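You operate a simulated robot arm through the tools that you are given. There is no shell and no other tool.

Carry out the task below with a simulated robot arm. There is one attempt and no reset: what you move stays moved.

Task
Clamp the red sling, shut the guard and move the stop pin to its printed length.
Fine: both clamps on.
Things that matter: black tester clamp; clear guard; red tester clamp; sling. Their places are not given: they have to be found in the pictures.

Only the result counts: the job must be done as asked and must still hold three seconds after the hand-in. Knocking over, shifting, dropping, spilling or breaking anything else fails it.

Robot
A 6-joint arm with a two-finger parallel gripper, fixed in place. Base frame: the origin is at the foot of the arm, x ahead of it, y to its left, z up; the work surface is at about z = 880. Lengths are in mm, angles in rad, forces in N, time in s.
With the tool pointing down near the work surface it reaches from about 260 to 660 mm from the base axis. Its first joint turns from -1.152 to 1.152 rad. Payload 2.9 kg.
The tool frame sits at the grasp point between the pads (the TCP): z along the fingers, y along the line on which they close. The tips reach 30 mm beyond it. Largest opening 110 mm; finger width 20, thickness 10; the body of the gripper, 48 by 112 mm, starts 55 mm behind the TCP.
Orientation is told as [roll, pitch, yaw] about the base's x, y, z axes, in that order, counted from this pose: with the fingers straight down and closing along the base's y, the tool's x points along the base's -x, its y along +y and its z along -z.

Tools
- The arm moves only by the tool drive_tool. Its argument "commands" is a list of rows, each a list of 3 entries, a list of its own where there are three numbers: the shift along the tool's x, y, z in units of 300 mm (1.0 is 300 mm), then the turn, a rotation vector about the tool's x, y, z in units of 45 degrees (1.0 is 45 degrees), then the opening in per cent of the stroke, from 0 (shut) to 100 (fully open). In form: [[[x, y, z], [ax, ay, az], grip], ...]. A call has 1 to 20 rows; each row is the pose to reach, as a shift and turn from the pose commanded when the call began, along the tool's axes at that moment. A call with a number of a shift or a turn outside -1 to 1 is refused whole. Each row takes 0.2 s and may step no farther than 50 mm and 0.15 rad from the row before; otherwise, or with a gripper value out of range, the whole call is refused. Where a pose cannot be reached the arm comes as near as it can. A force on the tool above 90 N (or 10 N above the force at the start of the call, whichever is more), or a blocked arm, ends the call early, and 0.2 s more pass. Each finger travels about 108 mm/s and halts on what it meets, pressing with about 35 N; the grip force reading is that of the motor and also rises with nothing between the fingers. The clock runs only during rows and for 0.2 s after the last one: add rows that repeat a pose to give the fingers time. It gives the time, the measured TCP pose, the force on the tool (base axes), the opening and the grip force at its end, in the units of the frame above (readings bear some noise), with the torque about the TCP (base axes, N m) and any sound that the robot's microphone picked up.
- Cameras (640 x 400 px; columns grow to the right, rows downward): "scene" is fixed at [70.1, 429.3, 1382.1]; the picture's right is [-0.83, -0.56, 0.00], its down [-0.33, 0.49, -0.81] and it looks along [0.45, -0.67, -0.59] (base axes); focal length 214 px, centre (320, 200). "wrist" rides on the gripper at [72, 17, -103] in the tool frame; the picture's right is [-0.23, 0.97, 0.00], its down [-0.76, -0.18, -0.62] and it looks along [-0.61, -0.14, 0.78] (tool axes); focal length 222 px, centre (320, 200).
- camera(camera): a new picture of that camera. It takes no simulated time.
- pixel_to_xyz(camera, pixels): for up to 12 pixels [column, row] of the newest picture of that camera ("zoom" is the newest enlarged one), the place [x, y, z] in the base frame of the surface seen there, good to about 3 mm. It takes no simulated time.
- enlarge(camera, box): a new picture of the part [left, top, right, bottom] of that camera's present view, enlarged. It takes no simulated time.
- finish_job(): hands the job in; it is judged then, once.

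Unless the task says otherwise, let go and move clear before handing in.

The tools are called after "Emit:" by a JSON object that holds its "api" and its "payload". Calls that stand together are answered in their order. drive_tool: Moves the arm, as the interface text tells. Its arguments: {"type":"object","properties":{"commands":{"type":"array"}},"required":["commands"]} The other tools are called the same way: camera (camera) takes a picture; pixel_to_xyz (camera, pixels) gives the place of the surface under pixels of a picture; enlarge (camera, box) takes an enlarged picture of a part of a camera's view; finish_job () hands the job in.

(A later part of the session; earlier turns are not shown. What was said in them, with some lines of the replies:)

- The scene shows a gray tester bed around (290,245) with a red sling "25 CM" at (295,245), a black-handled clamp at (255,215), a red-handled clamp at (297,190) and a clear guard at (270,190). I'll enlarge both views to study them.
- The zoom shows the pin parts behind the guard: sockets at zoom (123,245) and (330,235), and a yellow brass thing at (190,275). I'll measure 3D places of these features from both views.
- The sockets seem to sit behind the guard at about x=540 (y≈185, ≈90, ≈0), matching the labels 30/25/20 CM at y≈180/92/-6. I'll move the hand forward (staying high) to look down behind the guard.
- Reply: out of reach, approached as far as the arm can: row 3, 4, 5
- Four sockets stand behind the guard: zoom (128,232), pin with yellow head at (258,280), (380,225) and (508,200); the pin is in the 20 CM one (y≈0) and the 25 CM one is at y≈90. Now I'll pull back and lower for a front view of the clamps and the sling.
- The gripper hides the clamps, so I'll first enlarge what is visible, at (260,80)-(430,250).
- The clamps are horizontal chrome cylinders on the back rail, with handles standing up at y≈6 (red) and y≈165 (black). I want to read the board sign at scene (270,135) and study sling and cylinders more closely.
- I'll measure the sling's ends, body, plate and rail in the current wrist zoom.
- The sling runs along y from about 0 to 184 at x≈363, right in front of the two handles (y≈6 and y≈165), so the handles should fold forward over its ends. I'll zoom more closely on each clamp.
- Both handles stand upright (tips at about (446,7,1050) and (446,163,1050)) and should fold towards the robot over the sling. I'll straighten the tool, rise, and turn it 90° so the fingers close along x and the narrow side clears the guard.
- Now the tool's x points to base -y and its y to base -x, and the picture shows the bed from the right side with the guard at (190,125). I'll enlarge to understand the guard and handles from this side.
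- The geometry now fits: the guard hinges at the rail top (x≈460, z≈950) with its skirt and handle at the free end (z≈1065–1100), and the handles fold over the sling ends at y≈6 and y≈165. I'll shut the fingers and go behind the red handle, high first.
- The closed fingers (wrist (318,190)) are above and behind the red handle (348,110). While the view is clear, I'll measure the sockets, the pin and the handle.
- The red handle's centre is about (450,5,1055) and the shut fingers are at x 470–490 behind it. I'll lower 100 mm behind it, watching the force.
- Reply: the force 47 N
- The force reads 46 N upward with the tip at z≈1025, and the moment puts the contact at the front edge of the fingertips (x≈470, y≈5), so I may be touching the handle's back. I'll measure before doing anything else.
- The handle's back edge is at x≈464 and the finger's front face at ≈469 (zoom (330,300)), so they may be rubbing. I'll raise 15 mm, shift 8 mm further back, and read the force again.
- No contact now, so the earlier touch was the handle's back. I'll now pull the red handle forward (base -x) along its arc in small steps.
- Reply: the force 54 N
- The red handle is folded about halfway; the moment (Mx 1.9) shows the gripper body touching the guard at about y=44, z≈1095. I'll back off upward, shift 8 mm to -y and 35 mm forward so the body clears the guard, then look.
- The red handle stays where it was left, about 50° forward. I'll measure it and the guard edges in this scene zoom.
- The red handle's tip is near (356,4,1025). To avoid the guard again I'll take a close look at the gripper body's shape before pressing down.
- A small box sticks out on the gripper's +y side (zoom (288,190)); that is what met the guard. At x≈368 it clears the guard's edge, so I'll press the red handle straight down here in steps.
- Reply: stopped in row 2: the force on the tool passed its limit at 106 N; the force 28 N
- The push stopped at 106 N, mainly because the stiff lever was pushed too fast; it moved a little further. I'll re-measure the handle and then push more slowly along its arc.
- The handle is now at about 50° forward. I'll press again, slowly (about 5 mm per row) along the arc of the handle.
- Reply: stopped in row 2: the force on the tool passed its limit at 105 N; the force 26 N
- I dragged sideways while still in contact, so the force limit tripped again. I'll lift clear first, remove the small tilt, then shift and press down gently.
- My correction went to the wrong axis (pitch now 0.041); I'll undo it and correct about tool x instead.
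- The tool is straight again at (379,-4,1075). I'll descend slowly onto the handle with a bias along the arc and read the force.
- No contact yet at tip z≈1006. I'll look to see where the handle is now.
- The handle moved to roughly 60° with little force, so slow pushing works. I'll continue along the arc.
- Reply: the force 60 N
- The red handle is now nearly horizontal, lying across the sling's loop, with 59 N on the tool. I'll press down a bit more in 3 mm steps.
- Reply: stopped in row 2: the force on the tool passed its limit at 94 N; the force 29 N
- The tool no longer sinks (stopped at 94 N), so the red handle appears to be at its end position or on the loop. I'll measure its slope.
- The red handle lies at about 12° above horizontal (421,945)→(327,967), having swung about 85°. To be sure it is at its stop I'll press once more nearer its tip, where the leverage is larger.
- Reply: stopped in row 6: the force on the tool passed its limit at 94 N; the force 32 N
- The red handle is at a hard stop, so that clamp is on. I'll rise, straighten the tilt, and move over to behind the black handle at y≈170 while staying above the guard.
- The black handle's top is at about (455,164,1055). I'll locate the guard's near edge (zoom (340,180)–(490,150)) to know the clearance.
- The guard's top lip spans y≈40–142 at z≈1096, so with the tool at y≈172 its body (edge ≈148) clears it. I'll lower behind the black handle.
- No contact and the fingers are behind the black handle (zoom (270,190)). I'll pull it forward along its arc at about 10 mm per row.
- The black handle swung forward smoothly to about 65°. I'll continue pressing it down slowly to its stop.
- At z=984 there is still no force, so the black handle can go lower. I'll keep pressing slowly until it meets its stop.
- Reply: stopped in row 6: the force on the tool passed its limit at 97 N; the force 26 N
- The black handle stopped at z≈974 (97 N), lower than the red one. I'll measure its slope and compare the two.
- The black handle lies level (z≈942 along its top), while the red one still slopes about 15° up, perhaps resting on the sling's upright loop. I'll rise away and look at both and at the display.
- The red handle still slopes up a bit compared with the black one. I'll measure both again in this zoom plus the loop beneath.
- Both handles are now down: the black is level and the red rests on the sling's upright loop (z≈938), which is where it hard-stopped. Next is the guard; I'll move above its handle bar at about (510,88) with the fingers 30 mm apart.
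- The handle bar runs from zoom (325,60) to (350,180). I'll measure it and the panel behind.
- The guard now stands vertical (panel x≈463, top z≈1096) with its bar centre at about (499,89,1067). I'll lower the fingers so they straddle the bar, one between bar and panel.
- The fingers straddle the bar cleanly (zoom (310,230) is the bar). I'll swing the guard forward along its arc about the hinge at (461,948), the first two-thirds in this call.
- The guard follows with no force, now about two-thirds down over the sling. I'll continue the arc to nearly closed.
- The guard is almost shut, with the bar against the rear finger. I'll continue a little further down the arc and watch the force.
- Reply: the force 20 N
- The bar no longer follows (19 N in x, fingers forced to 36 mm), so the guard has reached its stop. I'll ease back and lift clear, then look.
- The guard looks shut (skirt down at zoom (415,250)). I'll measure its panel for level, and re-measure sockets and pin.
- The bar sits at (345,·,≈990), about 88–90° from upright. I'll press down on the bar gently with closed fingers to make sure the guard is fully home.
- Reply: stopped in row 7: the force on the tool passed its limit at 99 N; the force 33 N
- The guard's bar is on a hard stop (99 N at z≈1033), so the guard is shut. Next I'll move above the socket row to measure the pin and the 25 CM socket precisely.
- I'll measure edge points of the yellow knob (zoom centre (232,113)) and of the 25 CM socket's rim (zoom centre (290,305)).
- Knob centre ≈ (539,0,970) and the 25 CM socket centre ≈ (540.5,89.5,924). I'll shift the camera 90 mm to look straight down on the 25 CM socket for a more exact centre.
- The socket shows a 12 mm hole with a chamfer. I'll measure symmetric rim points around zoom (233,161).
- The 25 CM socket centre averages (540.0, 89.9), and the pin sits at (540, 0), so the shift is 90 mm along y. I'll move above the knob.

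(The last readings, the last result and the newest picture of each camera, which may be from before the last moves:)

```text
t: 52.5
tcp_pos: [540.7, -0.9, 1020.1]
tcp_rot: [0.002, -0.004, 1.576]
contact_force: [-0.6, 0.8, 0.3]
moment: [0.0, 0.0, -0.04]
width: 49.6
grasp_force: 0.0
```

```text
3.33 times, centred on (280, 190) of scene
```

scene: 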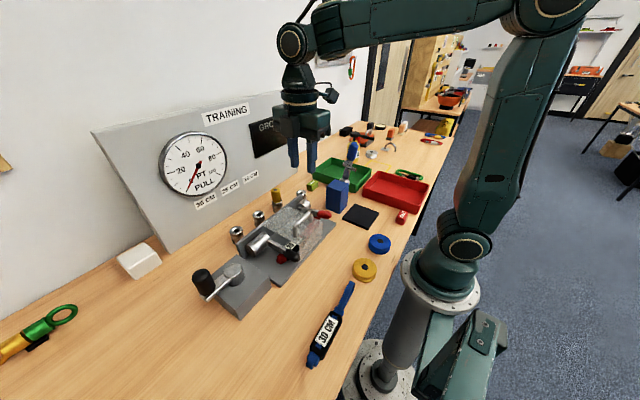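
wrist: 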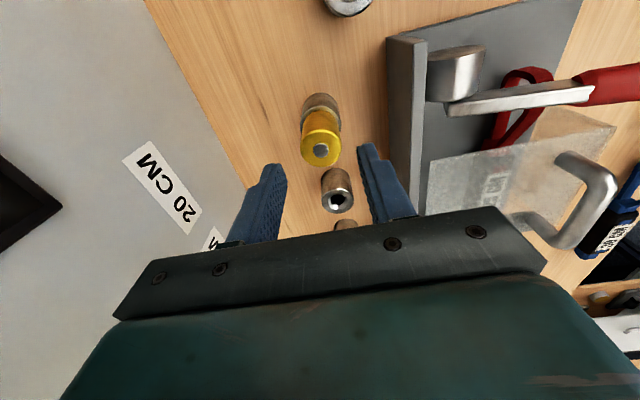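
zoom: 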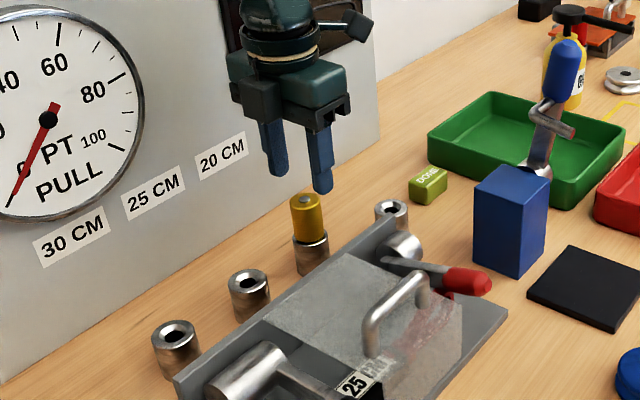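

The fingers are above and either side of the knob (wrist (320,138)). I'll lower 58 mm so the pads flank the knob with tips above the socket, then look before closing.

Emit:
{"api": "drive_tool", "payload": {"commands": [[[0, 0, 0.08], [0, 0, 0], 45], [[0, 0, 0.14], [0, 0, 0], 45], [[0, 0, 0.19], [0, 0, 0], 45], [[0, 0, 0.19], [0, 0, 0], 45]]}}

Emit:
{"api": "enlarge", "payload": {"camera": "wrist", "box": [220, 80, 420, 240]}}

Emit:
{"api": "enlarge", "payload": {"camera": "scene", "box": [240, 150, 320, 240]}}

```text
t: 53.5
tcp_pos: [539.6, -0.5, 963.7]
tcp_rot: [0.002, -0.003, 1.578]
contact_force: [-1.1, 0.1, 0.8]
moment: [0.04, 0.04, -0.03]
width: 49.4
grasp_force: 0.1
```

```text
2.50 times, centred on (320, 160) of wrist
```

zoom: 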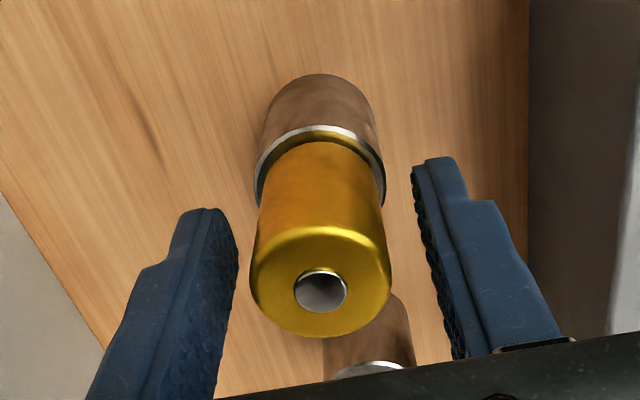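

```text
4.44 times, centred on (280, 195) of scene
```

zoom: 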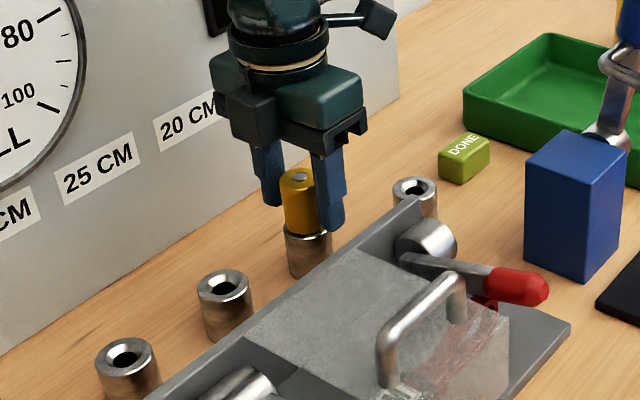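

The knob is centred between the fingers (zoom (320,230)). I'll close on it and hold, then check the grip.

Emit:
{"api": "drive_tool", "payload": {"commands": [[[0, 0, 0], [0, 0, 0], 30], [[0, 0, 0], [0, 0, 0], 15], [[0, 0, 0], [0, 0, 0], 5], [[0, 0, 0], [0, 0, 0], 5], [[0, 0, 0], [0, 0, 0], 5]]}}

Emit:
{"api": "enlarge", "payload": {"camera": "wrist", "box": [220, 80, 420, 240]}}

```text
t: 54.7
tcp_pos: [540.1, -0.1, 964.3]
tcp_rot: [0.002, -0.005, 1.576]
contact_force: [-1.8, 0.0, -0.4]
moment: [-0.02, 0.01, -0.01]
width: 30.4
grasp_force: 35.6
```

```text
2.50 times, centred on (320, 160) of wrist
```

zoom: 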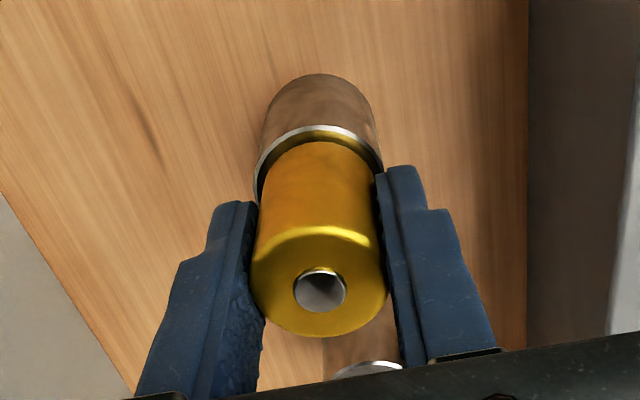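

The knob is gripped (30.4 mm wide, 35 N). I'll lift straight up about 80 mm.

Emit:
{"api": "drive_tool", "payload": {"commands": [[[0, 0, -0.02], [0, 0, 0], 5], [[0, 0, -0.05], [0, 0, 0], 5], [[0, 0, -0.08], [0, 0, 0], 5], [[0, 0, -0.12], [0, 0, 0], 5], [[0, 0, -0.16], [0, 0, 0], 5], [[0, 0, -0.2], [0, 0, 0], 5], [[0, 0, -0.24], [0, 0, 0], 5], [[0, 0, -0.27], [0, 0, 0], 5], [[0, 0, -0.27], [0, 0, 0], 5]]}}

Emit:
{"api": "camera", "payload": {"camera": "wrist"}}

Emit:
{"api": "enlarge", "payload": {"camera": "scene", "box": [220, 130, 320, 240]}}

```text
t: 56.7
tcp_pos: [539.3, -1.1, 1044.7]
tcp_rot: [0.002, -0.005, 1.576]
contact_force: [0.4, -0.2, -1.5]
moment: [0.0, 0.06, -0.01]
width: 30.3
grasp_force: 34.8
```

```text
taken
```

wrist: 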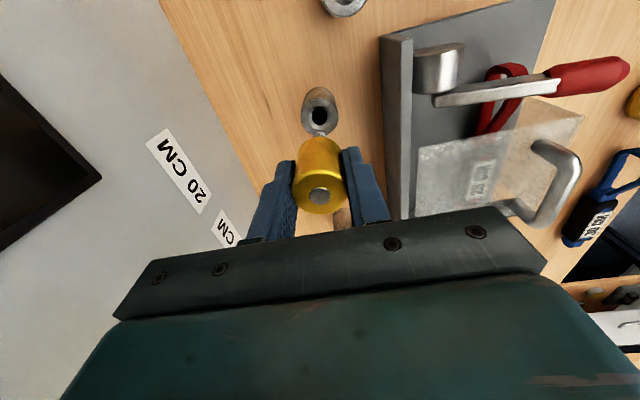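

```text
3.64 times, centred on (270, 185) of scene
```

zoom: 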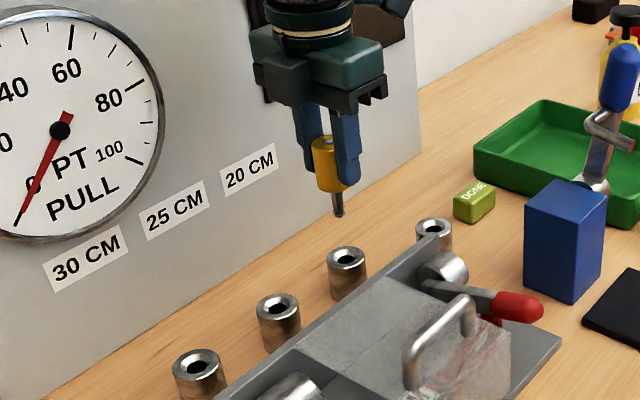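

The pin is out with its shank showing (zoom (337,205)). I'll carry it 90 mm to +y, over the 25 CM socket, and check the alignment.

Emit:
{"api": "drive_tool", "payload": {"commands": [[[-0.06, 0, 0], [0, 0, 0], 5], [[-0.13, 0, 0], [0, 0, 0], 5], [[-0.2, -0.001, 0], [0, 0, 0], 5], [[-0.26, -0.0015, 0], [0, 0, 0], 5], [[-0.3, -0.0015, 0], [0, 0, 0], 5], [[-0.3, -0.0015, 0.06], [0, 0, 0], 5], [[-0.3, -0.0015, 0.12], [0, 0, 0], 5], [[-0.3, -0.0015, 0.15], [0, 0, 0], 5], [[-0.3, -0.0015, 0.15], [0, 0, 0], 5]]}}

Emit:
{"api": "enlarge", "payload": {"camera": "wrist", "box": [240, 60, 400, 240]}}

Emit:
{"api": "enlarge", "payload": {"camera": "scene", "box": [220, 160, 300, 260]}}

```text
t: 58.7
tcp_pos: [540.4, 90.6, 1001.4]
tcp_rot: [0.001, -0.006, 1.575]
contact_force: [-0.8, 0.9, -0.7]
moment: [-0.03, -0.01, -0.01]
width: 30.5
grasp_force: 34.8
```

```text
2.22 times, centred on (320, 150) of wrist
```

zoom: 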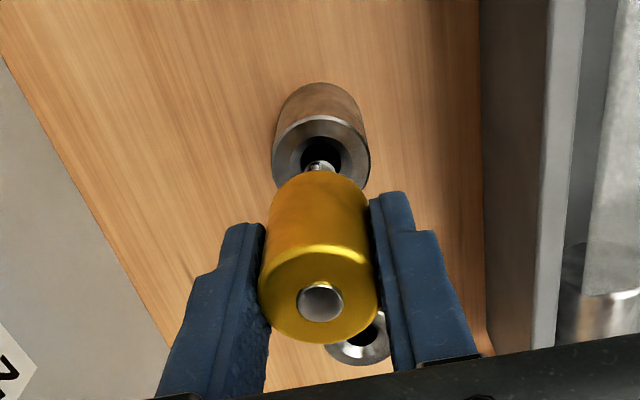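

```text
4.00 times, centred on (260, 210) of scene
```

zoom: 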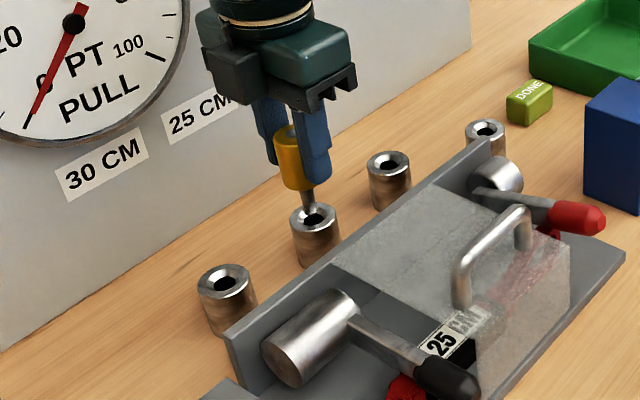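

The pin tip points into the 25 CM socket's hole (scene zoom (308,205) over (315,218)). I'll lower it slowly and watch the force.

Emit:
{"api": "drive_tool", "payload": {"commands": [[[0, 0, 0.015], [0, 0, 0], 5], [[0, 0, 0.03], [0, 0, 0], 5], [[0, 0, 0.042], [0, 0, 0], 5], [[0, 0, 0.054], [0, 0, 0], 5], [[0, 0, 0.066], [0, 0, 0], 5], [[0, 0, 0.066], [0, 0, 0], 5]]}}

Emit:
{"api": "enlarge", "payload": {"camera": "scene", "box": [220, 160, 300, 260]}}

```text
t: 60.1
tcp_pos: [540.2, 89.2, 980.5]
tcp_rot: [-0.001, -0.006, 1.576]
contact_force: [0.0, 0.0, -0.8]
moment: [-0.03, -0.02, -0.02]
width: 30.7
grasp_force: 35.4
```

```text
4.00 times, centred on (260, 210) of scene
```

zoom: 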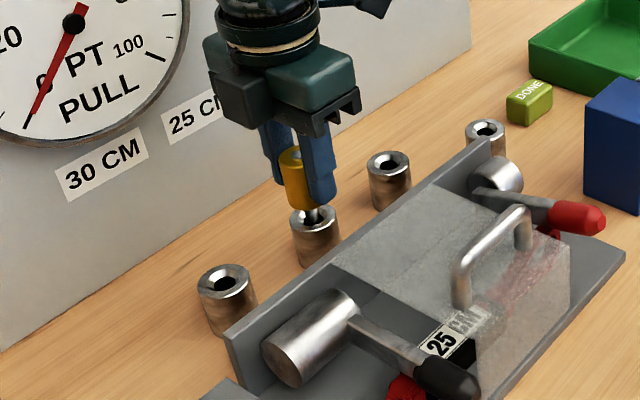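

The shank is entering the hole without force at z=980. I'll lower the remaining 16 mm in small steps.

Emit:
{"api": "drive_tool", "payload": {"commands": [[[0, 0, 0.012], [0, 0, 0], 5], [[0, 0, 0.024], [0, 0, 0], 5], [[0, 0, 0.036], [0, 0, 0], 5], [[0, 0, 0.046], [0, 0, 0], 5], [[0, 0, 0.053], [0, 0, 0], 5], [[0, 0, 0.053], [0, 0, 0], 5]]}}

Emit:
{"api": "enlarge", "payload": {"camera": "scene", "box": [220, 160, 300, 260]}}

Emit:
{"api": "enlarge", "payload": {"camera": "wrist", "box": [240, 60, 400, 240]}}

```text
t: 61.5
tcp_pos: [539.9, 91.0, 964.6]
tcp_rot: [0.002, -0.006, 1.576]
contact_force: [0.7, 0.4, -5.3]
moment: [0.03, -0.06, -0.01]
width: 30.6
grasp_force: 34.7
```

```text
4.00 times, centred on (260, 210) of scene
```

zoom: 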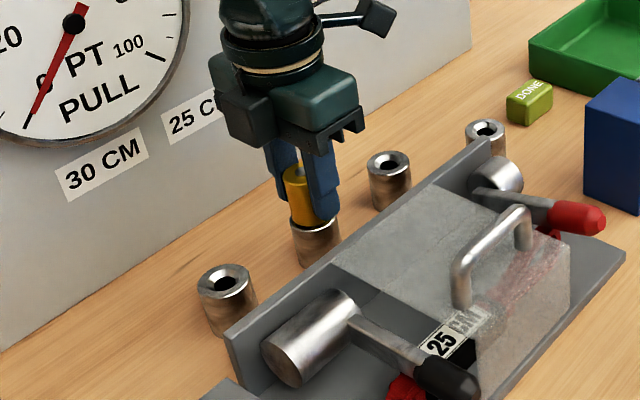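

```text
2.22 times, centred on (320, 150) of wrist
```

zoom: 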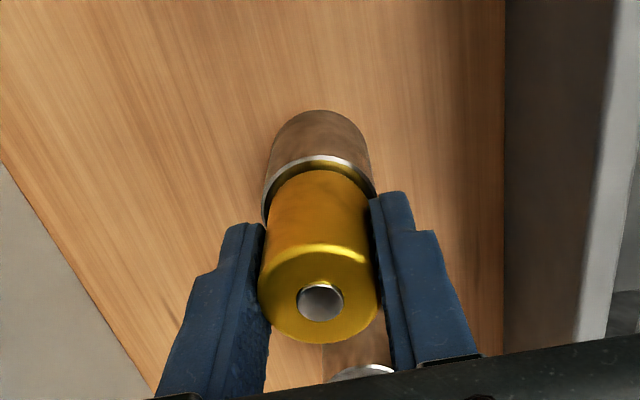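

The knob has seated on the 25 CM socket at the same height as before (z≈964.6). I'll nudge 1.5 mm down to be sure, then open the fingers gently.

Emit:
{"api": "drive_tool", "payload": {"commands": [[[0, 0, 0.005], [0, 0, 0], 5], [[0, 0, 0.005], [0, 0, 0], 5], [[0, 0, 0.0], [0, 0, 0], 5], [[0, 0, 0.0], [0, 0, 0], 30], [[0, 0, 0.0], [0, 0, 0], 45], [[0, 0, 0.0], [0, 0, 0], 45]]}}

Emit:
{"api": "drive_tool", "payload": {"commands": [[[0, 0, -0.1], [0, 0, 0], 45], [[0, 0, -0.22], [0, 0, 0], 45], [[0, 0, -0.36], [0, 0, 0], 45], [[0, 0, -0.5], [0, 0, 0], 45], [[0, 0, -0.5], [0, 0, 0], 45]]}}

Emit:
{"api": "camera", "payload": {"camera": "wrist"}}

Emit:
{"api": "camera", "payload": {"camera": "scene"}}

Emit:
{"api": "enlarge", "payload": {"camera": "scene", "box": [210, 160, 350, 290]}}

```text
t: 62.9
tcp_pos: [539.5, 91.5, 965.5]
tcp_rot: [0.0, -0.006, 1.573]
contact_force: [-0.5, -0.1, -1.0]
moment: [0.0, 0.01, -0.03]
width: 49.3
grasp_force: 0.1
```

```text
t: 64.1
tcp_pos: [540.1, 88.6, 1117.2]
tcp_rot: [0.0, -0.006, 1.576]
contact_force: [-0.2, -1.0, -0.1]
moment: [-0.02, 0.01, -0.02]
width: 49.5
grasp_force: 0.1
```

```text
taken
```

wrist: 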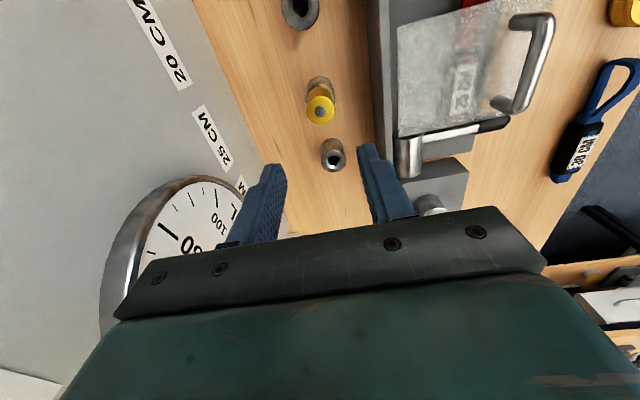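

```text
taken
```

scene: 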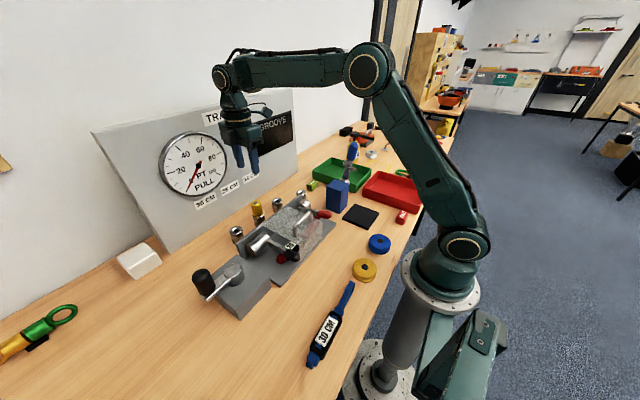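

```text
3.08 times, centred on (280, 225) of scene
```

zoom: 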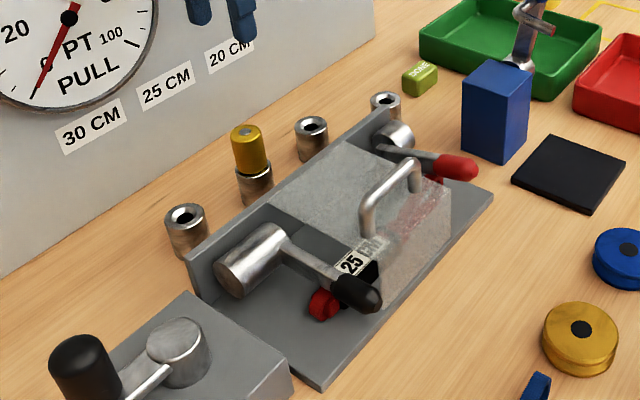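

The pin's yellow knob now stands on the 25 CM socket (zoom (250,150)). I'll verify its height and locate the blue block and red handle before deciding about pressing the red clamp further.

Emit:
{"api": "pixel_to_xyz", "payload": {"camera": "zoom", "pixels": [[247, 132], [310, 125], [185, 215], [385, 100], [400, 150], [425, 155], [455, 168], [430, 180], [495, 70], [520, 60], [538, 28], [330, 285]]}}

Emit:
{"api": "pixel_to_xyz", "payload": {"camera": "scene", "pixels": [[352, 150], [350, 175], [338, 190], [344, 200], [325, 185], [348, 188]]}}

Emit:
{"api": "pixel_to_xyz", "payload": {"camera": "wrist", "pixels": [[321, 109], [310, 108], [332, 108], [320, 98], [321, 120]]}}

```text
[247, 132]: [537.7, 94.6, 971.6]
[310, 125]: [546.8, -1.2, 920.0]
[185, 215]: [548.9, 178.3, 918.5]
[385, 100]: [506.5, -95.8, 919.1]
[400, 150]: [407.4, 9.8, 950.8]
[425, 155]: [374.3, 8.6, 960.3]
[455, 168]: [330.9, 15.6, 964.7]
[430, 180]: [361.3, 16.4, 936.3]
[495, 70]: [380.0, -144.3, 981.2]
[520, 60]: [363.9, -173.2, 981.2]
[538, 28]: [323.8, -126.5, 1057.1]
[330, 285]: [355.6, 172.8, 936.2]
```

```text
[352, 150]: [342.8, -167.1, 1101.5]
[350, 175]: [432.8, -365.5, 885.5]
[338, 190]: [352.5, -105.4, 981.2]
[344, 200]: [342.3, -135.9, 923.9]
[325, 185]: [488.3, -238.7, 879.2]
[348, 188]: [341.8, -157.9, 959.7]
```

```text
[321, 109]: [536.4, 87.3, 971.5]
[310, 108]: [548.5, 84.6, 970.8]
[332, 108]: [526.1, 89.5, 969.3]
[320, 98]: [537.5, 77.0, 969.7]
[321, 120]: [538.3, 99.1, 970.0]
```

The pin's top is at z≈970, as before, so it is seated. Now I'll check the red handle against the loop in detail.

Emit:
{"api": "enlarge", "payload": {"camera": "scene", "box": [295, 195, 335, 235]}}

```text
10.00 times, centred on (315, 215) of scene
```

zoom: 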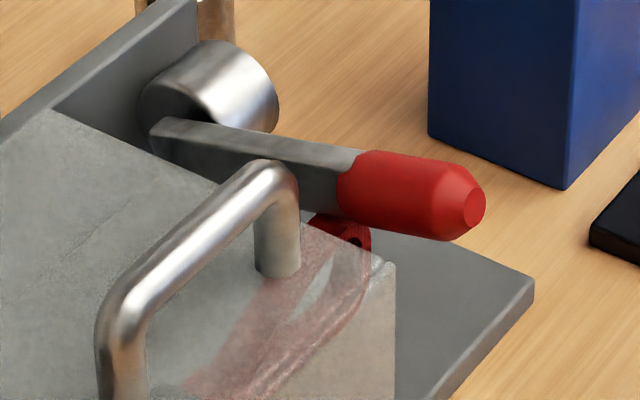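

I'll measure points along the handle's upper and lower edges and on the loop's end under it.

Emit:
{"api": "pixel_to_xyz", "payload": {"camera": "zoom", "pixels": [[165, 125], [165, 150], [200, 140], [200, 160], [310, 160], [310, 200], [340, 200], [380, 215], [330, 222], [355, 228], [360, 245], [400, 180]]}}

```text
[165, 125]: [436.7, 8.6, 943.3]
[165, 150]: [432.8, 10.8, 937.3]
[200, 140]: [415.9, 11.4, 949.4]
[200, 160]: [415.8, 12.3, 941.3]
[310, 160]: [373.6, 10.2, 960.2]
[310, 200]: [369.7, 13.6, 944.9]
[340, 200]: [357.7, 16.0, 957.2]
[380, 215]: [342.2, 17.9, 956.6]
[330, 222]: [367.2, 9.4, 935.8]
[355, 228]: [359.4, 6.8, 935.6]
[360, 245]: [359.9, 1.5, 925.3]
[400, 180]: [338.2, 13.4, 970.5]
```

The loop's top (z≈936) lies only a few mm under the red handle, whose lower edge is at about 944, so the loop is what limits it. I'll go back and give the red handle one more slow, firm press near its tip to seat it as low as it will go.

Emit:
{"api": "drive_tool", "payload": {"commands": [[[0.05, 0.12, 0], [0, 0, 0], 20], [[0.1, 0.25, 0], [0, 0, 0], 0], [[0.15, 0.38, 0], [0, 0, 0], 0], [[0.2, 0.51, 0], [0, 0, 0], 0], [[0.25, 0.63, 0], [0, 0, 0], 0], [[0.283, 0.69, 0], [0, 0, 0], 0], [[0.283, 0.69, 0.12], [0, 0, 0], 0], [[0.283, 0.69, 0.24], [0, 0, 0], 0], [[0.283, 0.69, 0.33], [0, 0, 0], 0], [[0.283, 0.69, 0.33], [0, 0, 0], 0]]}}

Emit:
{"api": "enlarge", "payload": {"camera": "scene", "box": [270, 160, 350, 250]}}

Emit:
{"api": "camera", "payload": {"camera": "wrist"}}

```text
t: 66.3
tcp_pos: [332.2, 3.1, 1015.7]
tcp_rot: [0.0, -0.004, 1.575]
contact_force: [0.2, -0.1, -0.3]
moment: [0.01, 0.02, 0.0]
width: 0.0
grasp_force: 34.8
```

```text
4.44 times, centred on (310, 205) of scene
```

zoom: 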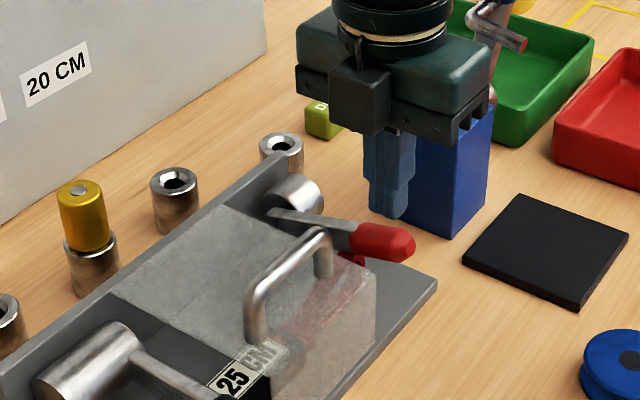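

```text
taken
```

wrist: 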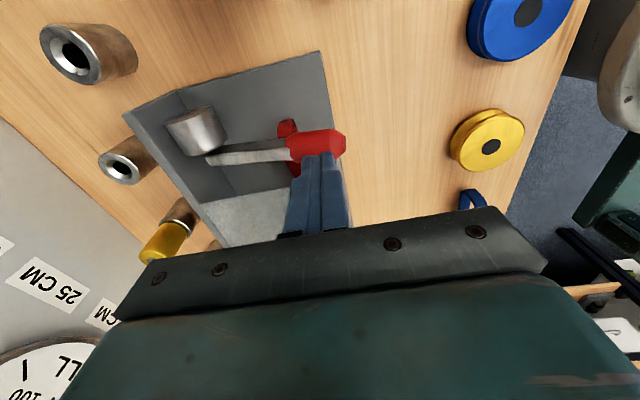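

The fingers are just above the red handle's tip. I'll enlarge the wrist view to see the handle against the loop from this side.

Emit:
{"api": "enlarge", "payload": {"camera": "wrist", "box": [240, 90, 370, 190]}}

Emit:
{"api": "pixel_to_xyz", "payload": {"camera": "zoom", "pixels": [[120, 260], [200, 270], [240, 245], [330, 190], [270, 140], [250, 190], [400, 200], [240, 275]]}}

```text
4.00 times, centred on (305, 140) of wrist
```

zoom: 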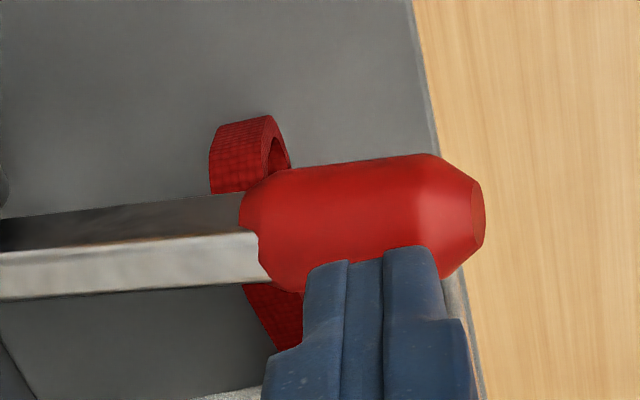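

```text
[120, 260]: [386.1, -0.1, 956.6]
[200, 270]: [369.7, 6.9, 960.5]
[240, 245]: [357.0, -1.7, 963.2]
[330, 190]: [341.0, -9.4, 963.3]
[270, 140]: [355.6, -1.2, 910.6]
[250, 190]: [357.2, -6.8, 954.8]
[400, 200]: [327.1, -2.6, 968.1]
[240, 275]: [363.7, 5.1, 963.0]
```

I'll press slowly now, 1–2 mm per row, to load the red handle steadily.

Emit:
{"api": "drive_tool", "payload": {"commands": [[[0, 0, 0.03], [0, 0, 0], 0], [[0, 0, 0.04], [0, 0, 0], 0], [[0, 0.001, 0.046], [0, 0, 0], 0], [[0, 0.001, 0.05], [0, 0, 0], 0], [[0, 0.002, 0.054], [0, 0, 0], 0], [[0, 0.002, 0.057], [0, 0, 0], 0], [[0, 0.002, 0.06], [0, 0, 0], 0], [[0, 0.002, 0.063], [0, 0, 0], 0], [[0, 0.002, 0.066], [0, 0, 0], 0], [[0, 0.002, 0.069], [0, 0, 0], 0], [[0, 0.002, 0.072], [0, 0, 0], 0], [[0, 0.002, 0.072], [0, 0, 0], 0]]}}

Emit:
{"api": "enlarge", "payload": {"camera": "wrist", "box": [240, 90, 370, 190]}}

Emit:
{"api": "enlarge", "payload": {"camera": "scene", "box": [295, 195, 335, 235]}}

```text
t: 68.9
tcp_pos: [333.8, 4.9, 995.8]
tcp_rot: [-0.004, -0.005, 1.577]
contact_force: [-14.3, 2.3, 61.6]
moment: [0.05, 0.96, -0.01]
width: 0.0
grasp_force: 34.9
```

```text
4.00 times, centred on (305, 140) of wrist
```

zoom: 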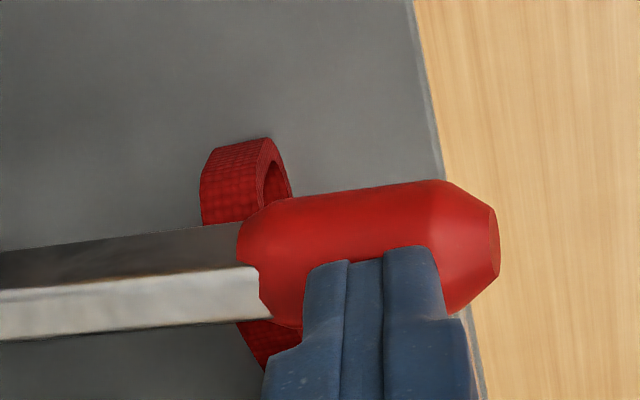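

```text
10.00 times, centred on (315, 215) of scene
```

zoom: 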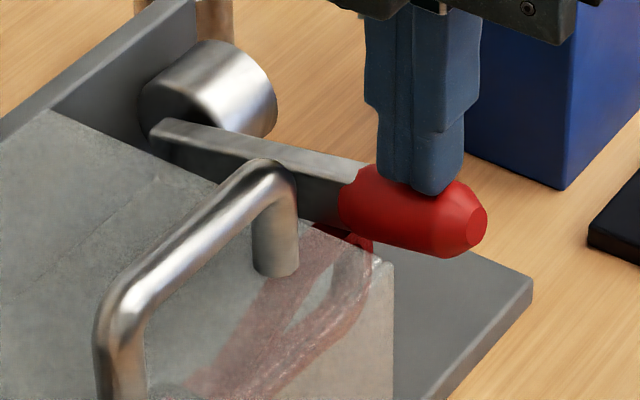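

Pressing lowers the handle tip a few mm (zoom tip now (487,225) versus (485,200)), so it springs back a little on release. I'll measure its slope while pressed, then lift and measure again.

Emit:
{"api": "pixel_to_xyz", "payload": {"camera": "zoom", "pixels": [[165, 125], [200, 135], [250, 150], [310, 165], [340, 170], [310, 205], [390, 235], [335, 228], [355, 238], [240, 190]]}}

Emit:
{"api": "drive_tool", "payload": {"commands": [[[0, 0, -0.03], [0, 0, 0], 0], [[0, 0, -0.08], [0, 0, 0], 0], [[0, 0, -0.12], [0, 0, 0], 0], [[0, 0, -0.12], [0, 0, 0], 0]]}}

Emit:
{"api": "enlarge", "payload": {"camera": "scene", "box": [295, 195, 335, 235]}}

Emit:
{"api": "pixel_to_xyz", "payload": {"camera": "zoom", "pixels": [[165, 125], [200, 135], [250, 148], [310, 160], [340, 165], [310, 200], [390, 225], [335, 225], [355, 235], [240, 185]]}}

```text
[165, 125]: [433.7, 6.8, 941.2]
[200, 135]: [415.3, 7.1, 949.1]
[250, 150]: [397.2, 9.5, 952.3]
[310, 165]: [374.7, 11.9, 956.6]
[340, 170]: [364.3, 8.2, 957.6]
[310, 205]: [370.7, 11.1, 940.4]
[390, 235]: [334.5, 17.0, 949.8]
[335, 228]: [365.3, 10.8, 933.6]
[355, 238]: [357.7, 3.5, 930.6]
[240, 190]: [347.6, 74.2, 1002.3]
```

```text
t: 69.9
tcp_pos: [331.9, 3.4, 1031.7]
tcp_rot: [0.002, -0.007, 1.575]
contact_force: [0.9, 0.5, 0.3]
moment: [-0.01, 0.04, 0.0]
width: 0.1
grasp_force: 34.9
```

```text
10.00 times, centred on (315, 215) of scene
```

zoom: 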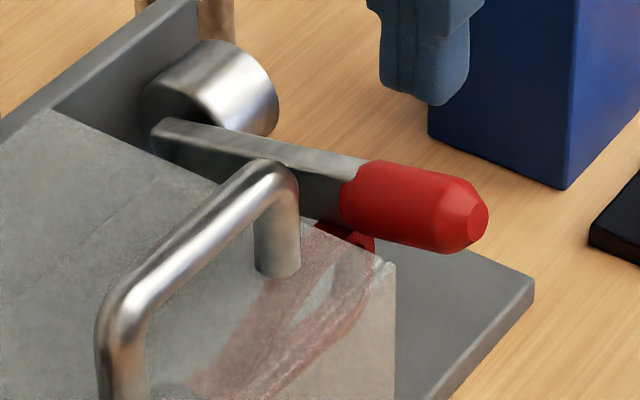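

```text
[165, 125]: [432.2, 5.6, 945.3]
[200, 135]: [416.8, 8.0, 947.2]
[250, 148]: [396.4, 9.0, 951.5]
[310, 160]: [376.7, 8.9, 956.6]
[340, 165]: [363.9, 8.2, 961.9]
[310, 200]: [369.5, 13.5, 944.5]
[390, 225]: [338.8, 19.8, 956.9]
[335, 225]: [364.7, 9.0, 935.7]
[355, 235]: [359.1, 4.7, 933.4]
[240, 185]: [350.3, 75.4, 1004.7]
```

After release the tip settled between the two (zoom (487,215)). I'll wait about 3 s without moving to see whether the handle drifts.

Emit:
{"api": "drive_tool", "payload": {"commands": [[[0, 0, -0.05], [0, 0, 0], 0], [[0, 0, -0.05], [0, 0, 0], 0], [[0, 0, -0.05], [0, 0, 0], 0], [[0, 0, -0.05], [0, 0, 0], 0], [[0, 0, -0.05], [0, 0, 0], 0], [[0, 0, -0.05], [0, 0, 0], 0], [[0, 0, -0.05], [0, 0, 0], 0], [[0, 0, -0.05], [0, 0, 0], 0], [[0, 0, -0.05], [0, 0, 0], 0], [[0, 0, -0.05], [0, 0, 0], 0], [[0, 0, -0.05], [0, 0, 0], 0], [[0, 0, -0.05], [0, 0, 0], 0], [[0, 0, -0.05], [0, 0, 0], 0], [[0, 0, -0.05], [0, 0, 0], 0], [[0, 0, -0.05], [0, 0, 0], 0]]}}

Emit:
{"api": "enlarge", "payload": {"camera": "scene", "box": [295, 195, 335, 235]}}

Emit:
{"api": "enlarge", "payload": {"camera": "scene", "box": [240, 210, 310, 270]}}

```text
t: 73.1
tcp_pos: [332.3, 3.3, 1046.5]
tcp_rot: [0.0, -0.005, 1.578]
contact_force: [0.4, -0.2, 0.7]
moment: [0.0, 0.01, 0.02]
width: 0.0
grasp_force: 34.8
```

```text
10.00 times, centred on (315, 215) of scene
```

zoom: 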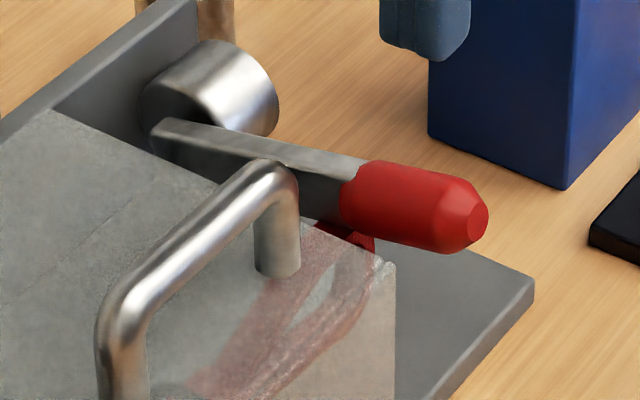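

```text
6.67 times, centred on (275, 240) of scene
```

zoom: 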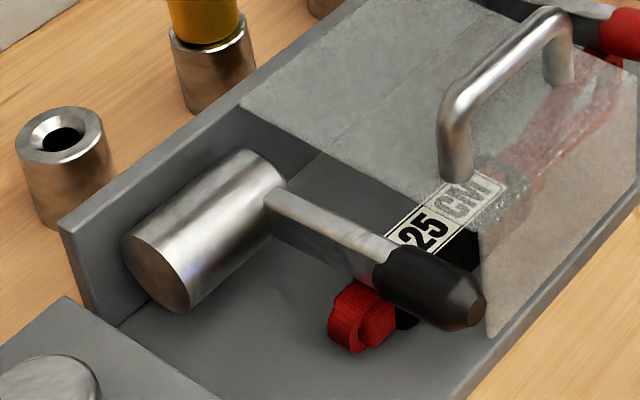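

The handle does not drift, and comparing tip rows (215.6 before, 217.5 now) the slow press pushed it further than the earlier fast ones did, so it may not be at a hard stop yet. I'll press again very slowly and see how far it goes.

Emit:
{"api": "drive_tool", "payload": {"commands": [[[0, 0, 0.08], [0, 0, 0], 0], [[0, 0, 0.14], [0, 0, 0], 0], [[0, 0, 0.155], [0, 0, 0], 0], [[0, 0, 0.16], [0, 0, 0], 0], [[0, 0, 0.163], [0, 0, 0], 0], [[0, 0, 0.166], [0, 0, 0], 0], [[0, 0, 0.169], [0, 0, 0], 0], [[0, 0, 0.172], [0, 0, 0], 0], [[0, 0, 0.174], [0, 0, 0], 0], [[0, 0, 0.176], [0, 0, 0], 0], [[0, 0, 0.178], [0, 0, 0], 0], [[0, 0, 0.178], [0, 0, 0], 0], [[0, 0, 0.178], [0, 0, 0], 0]]}}

Emit:
{"api": "enlarge", "payload": {"camera": "scene", "box": [295, 195, 335, 235]}}

```text
t: 75.9
tcp_pos: [333.9, 4.4, 995.2]
tcp_rot: [-0.01, -0.005, 1.577]
contact_force: [-12.1, -1.1, 75.1]
moment: [-0.05, 1.03, -0.01]
width: 0.4
grasp_force: 35.0
```

```text
10.00 times, centred on (315, 215) of scene
```

zoom: 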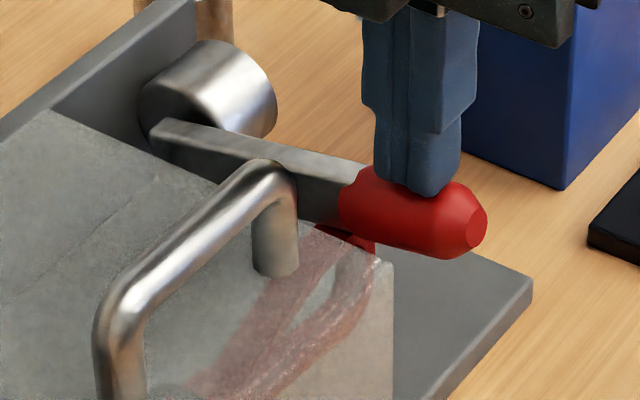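

Loaded with 75 N it hardly yields (995.8→995.2 mm), so the red handle is firmly down on the sling's loop. I'll lift off and give the black handle the same slow check press.

Emit:
{"api": "drive_tool", "payload": {"commands": [[[0, 0, -0.02], [0.012, 0, 0], 0], [[0, 0, -0.1], [0, 0, 0], 0], [[0, 0, -0.22], [0, 0, 0], 0], [[-0.14, 0, -0.24], [0, 0, 0], 0], [[-0.28, 0, -0.24], [0, 0, 0], 0], [[-0.42, 0, -0.24], [0, 0, 0], 0], [[-0.545, 0, -0.24], [0, 0, 0], 0], [[-0.545, 0, -0.1], [0, 0, 0], 0], [[-0.545, 0, 0.03], [0, 0, 0], 0], [[-0.545, 0, 0.03], [0, 0, 0], 0]]}}

Emit:
{"api": "enlarge", "payload": {"camera": "scene", "box": [230, 180, 340, 280]}}

```text
t: 78.1
tcp_pos: [332.3, 168.0, 983.6]
tcp_rot: [0.0, -0.006, 1.576]
contact_force: [0.0, 0.2, -0.1]
moment: [-0.01, 0.02, -0.03]
width: 0.1
grasp_force: 34.9
```

```text
4.00 times, centred on (285, 230) of scene
```

zoom: 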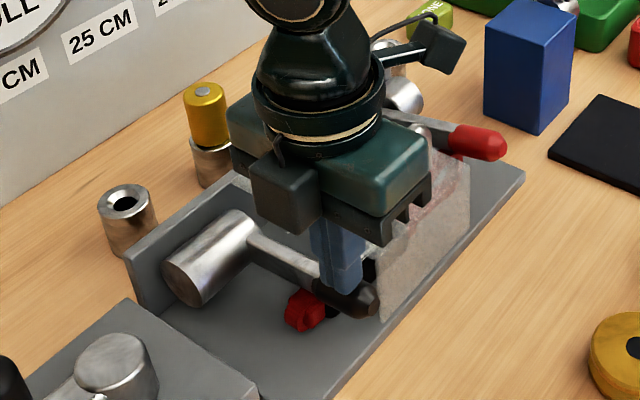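

No contact yet above the black handle. I'll press it down slowly, 1 mm per row.

Emit:
{"api": "drive_tool", "payload": {"commands": [[[0, 0, 0.02], [0, 0, 0], 0], [[0, 0, 0.028], [0, 0, 0], 0], [[0, 0, 0.033], [0, 0, 0], 0], [[0, 0, 0.037], [0, 0, 0], 0], [[0, 0, 0.041], [0, 0, 0], 0], [[0, 0, 0.045], [0, 0, 0], 0], [[0, 0, 0.048], [0, 0, 0], 0], [[0, 0, 0.051], [0, 0, 0], 0], [[0, 0, 0.051], [0, 0, 0], 0]]}}

Emit:
{"api": "enlarge", "payload": {"camera": "scene", "box": [230, 180, 340, 280]}}

```text
t: 80.1
tcp_pos: [332.0, 166.8, 973.7]
tcp_rot: [-0.007, -0.008, 1.574]
contact_force: [-19.0, -10.9, 81.9]
moment: [-0.6, 0.33, -0.15]
width: 0.0
grasp_force: 35.1
```

```text
4.00 times, centred on (285, 230) of scene
```

zoom: 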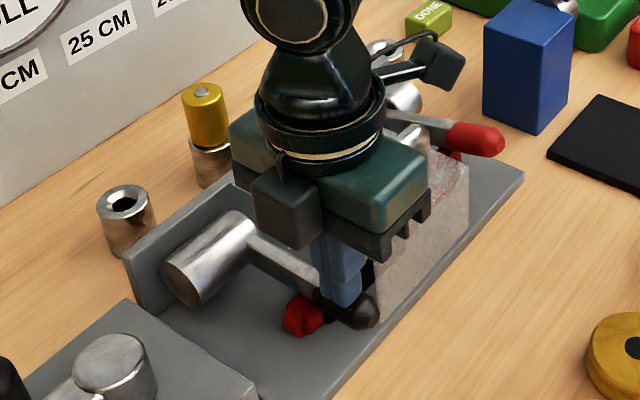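

The black handle is at its stop (82 N at z≈974, level). I'll lift off, move clear, and take final pictures.

Emit:
{"api": "drive_tool", "payload": {"commands": [[[0, 0, -0.02], [0, 0, 0], 0], [[0, 0, -0.12], [0, 0, 0], 0], [[0, 0, -0.26], [0, 0, 0], 0], [[0, 0, -0.4], [0, 0, 0], 0], [[0, 0, -0.55], [0, 0, 0], 0], [[0, 0, -0.7], [0, 0, 0], 0], [[0, 0, -0.8], [0, 0, 0], 30], [[0, 0, -0.8], [0, 0, 0], 30]]}}

Emit:
{"api": "camera", "payload": {"camera": "scene"}}

Emit:
{"api": "enlarge", "payload": {"camera": "scene", "box": [210, 160, 350, 290]}}

Emit:
{"api": "camera", "payload": {"camera": "wrist"}}

```text
t: 81.9
tcp_pos: [333.0, 168.4, 1208.6]
tcp_rot: [0.001, -0.006, 1.577]
contact_force: [-1.3, 0.3, 0.3]
moment: [0.06, 0.01, 0.0]
width: 32.9
grasp_force: 0.2
```

```text
taken
```

scene: 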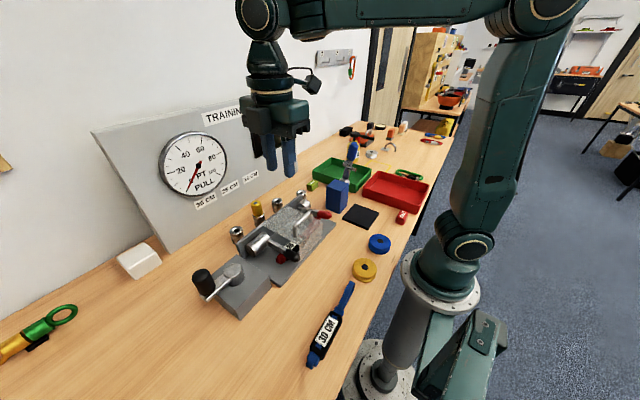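

```text
3.08 times, centred on (280, 225) of scene
```

zoom: 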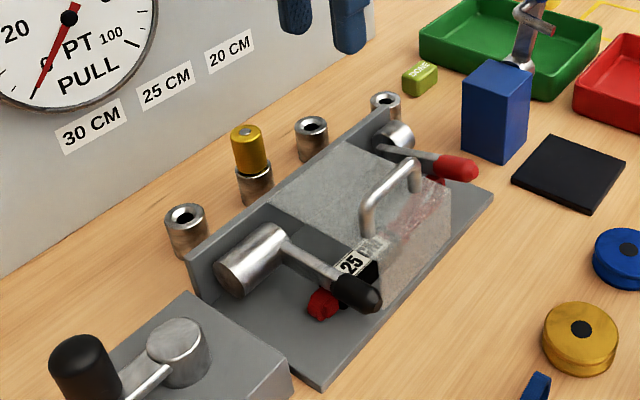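

```text
taken
```

wrist: 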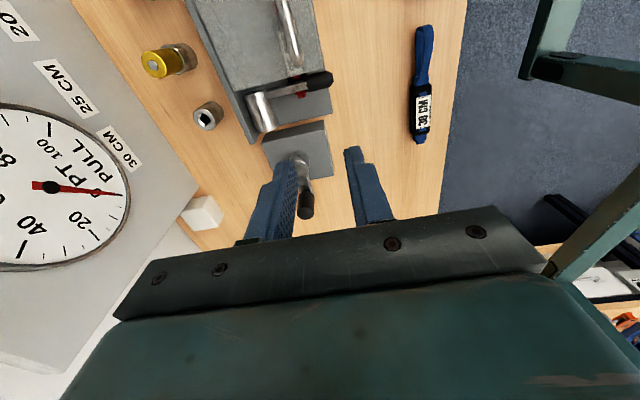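

The final pictures show both handles down over the sling ends (zoom (335,280) black, (430,158) red). The guard is shut with its skirt on the plate, the yellow pin stands in the 25 CM socket (zoom (250,155)), and nothing else has moved. The hand is empty and clear, so I'm handing in.

Emit:
{"api": "finish_job", "payload": {}}

```text
The job is handed in.
```

I handed the job in with both clamps down, the guard shut and the stop pin in the 25 CM socket, but the red clamp sits higher than the black one. I don't have the judged result.

- **Red clamp:** its handle is folded down onto the sling's upright loop and won't go further. It stopped about 12° above level; when I pressed it again at 75 N it moved less than 1 mm. After release it sits at roughly 13–15°. If the check needs it fully level, this could fail. I left the sling where it was, because moving it would have taken the loop out from under the clamp.
- **Black clamp:** its handle is folded level over the other end of the sling and held firm at 82 N.
- **Guard:** it is swung over the sling and against a hard stop, with its skirt on the plate.
- **Stop pin:** I moved it from the 20 CM socket to the 25 CM one, matching the sling's printed length. Its top is at the same height as before, so it is fully seated.

While I was closing the red clamp, the gripper brushed the open guard and tipped it a few degrees forward. I saw nothing else shifted in the final pictures. The hand is empty and clear of the bench.
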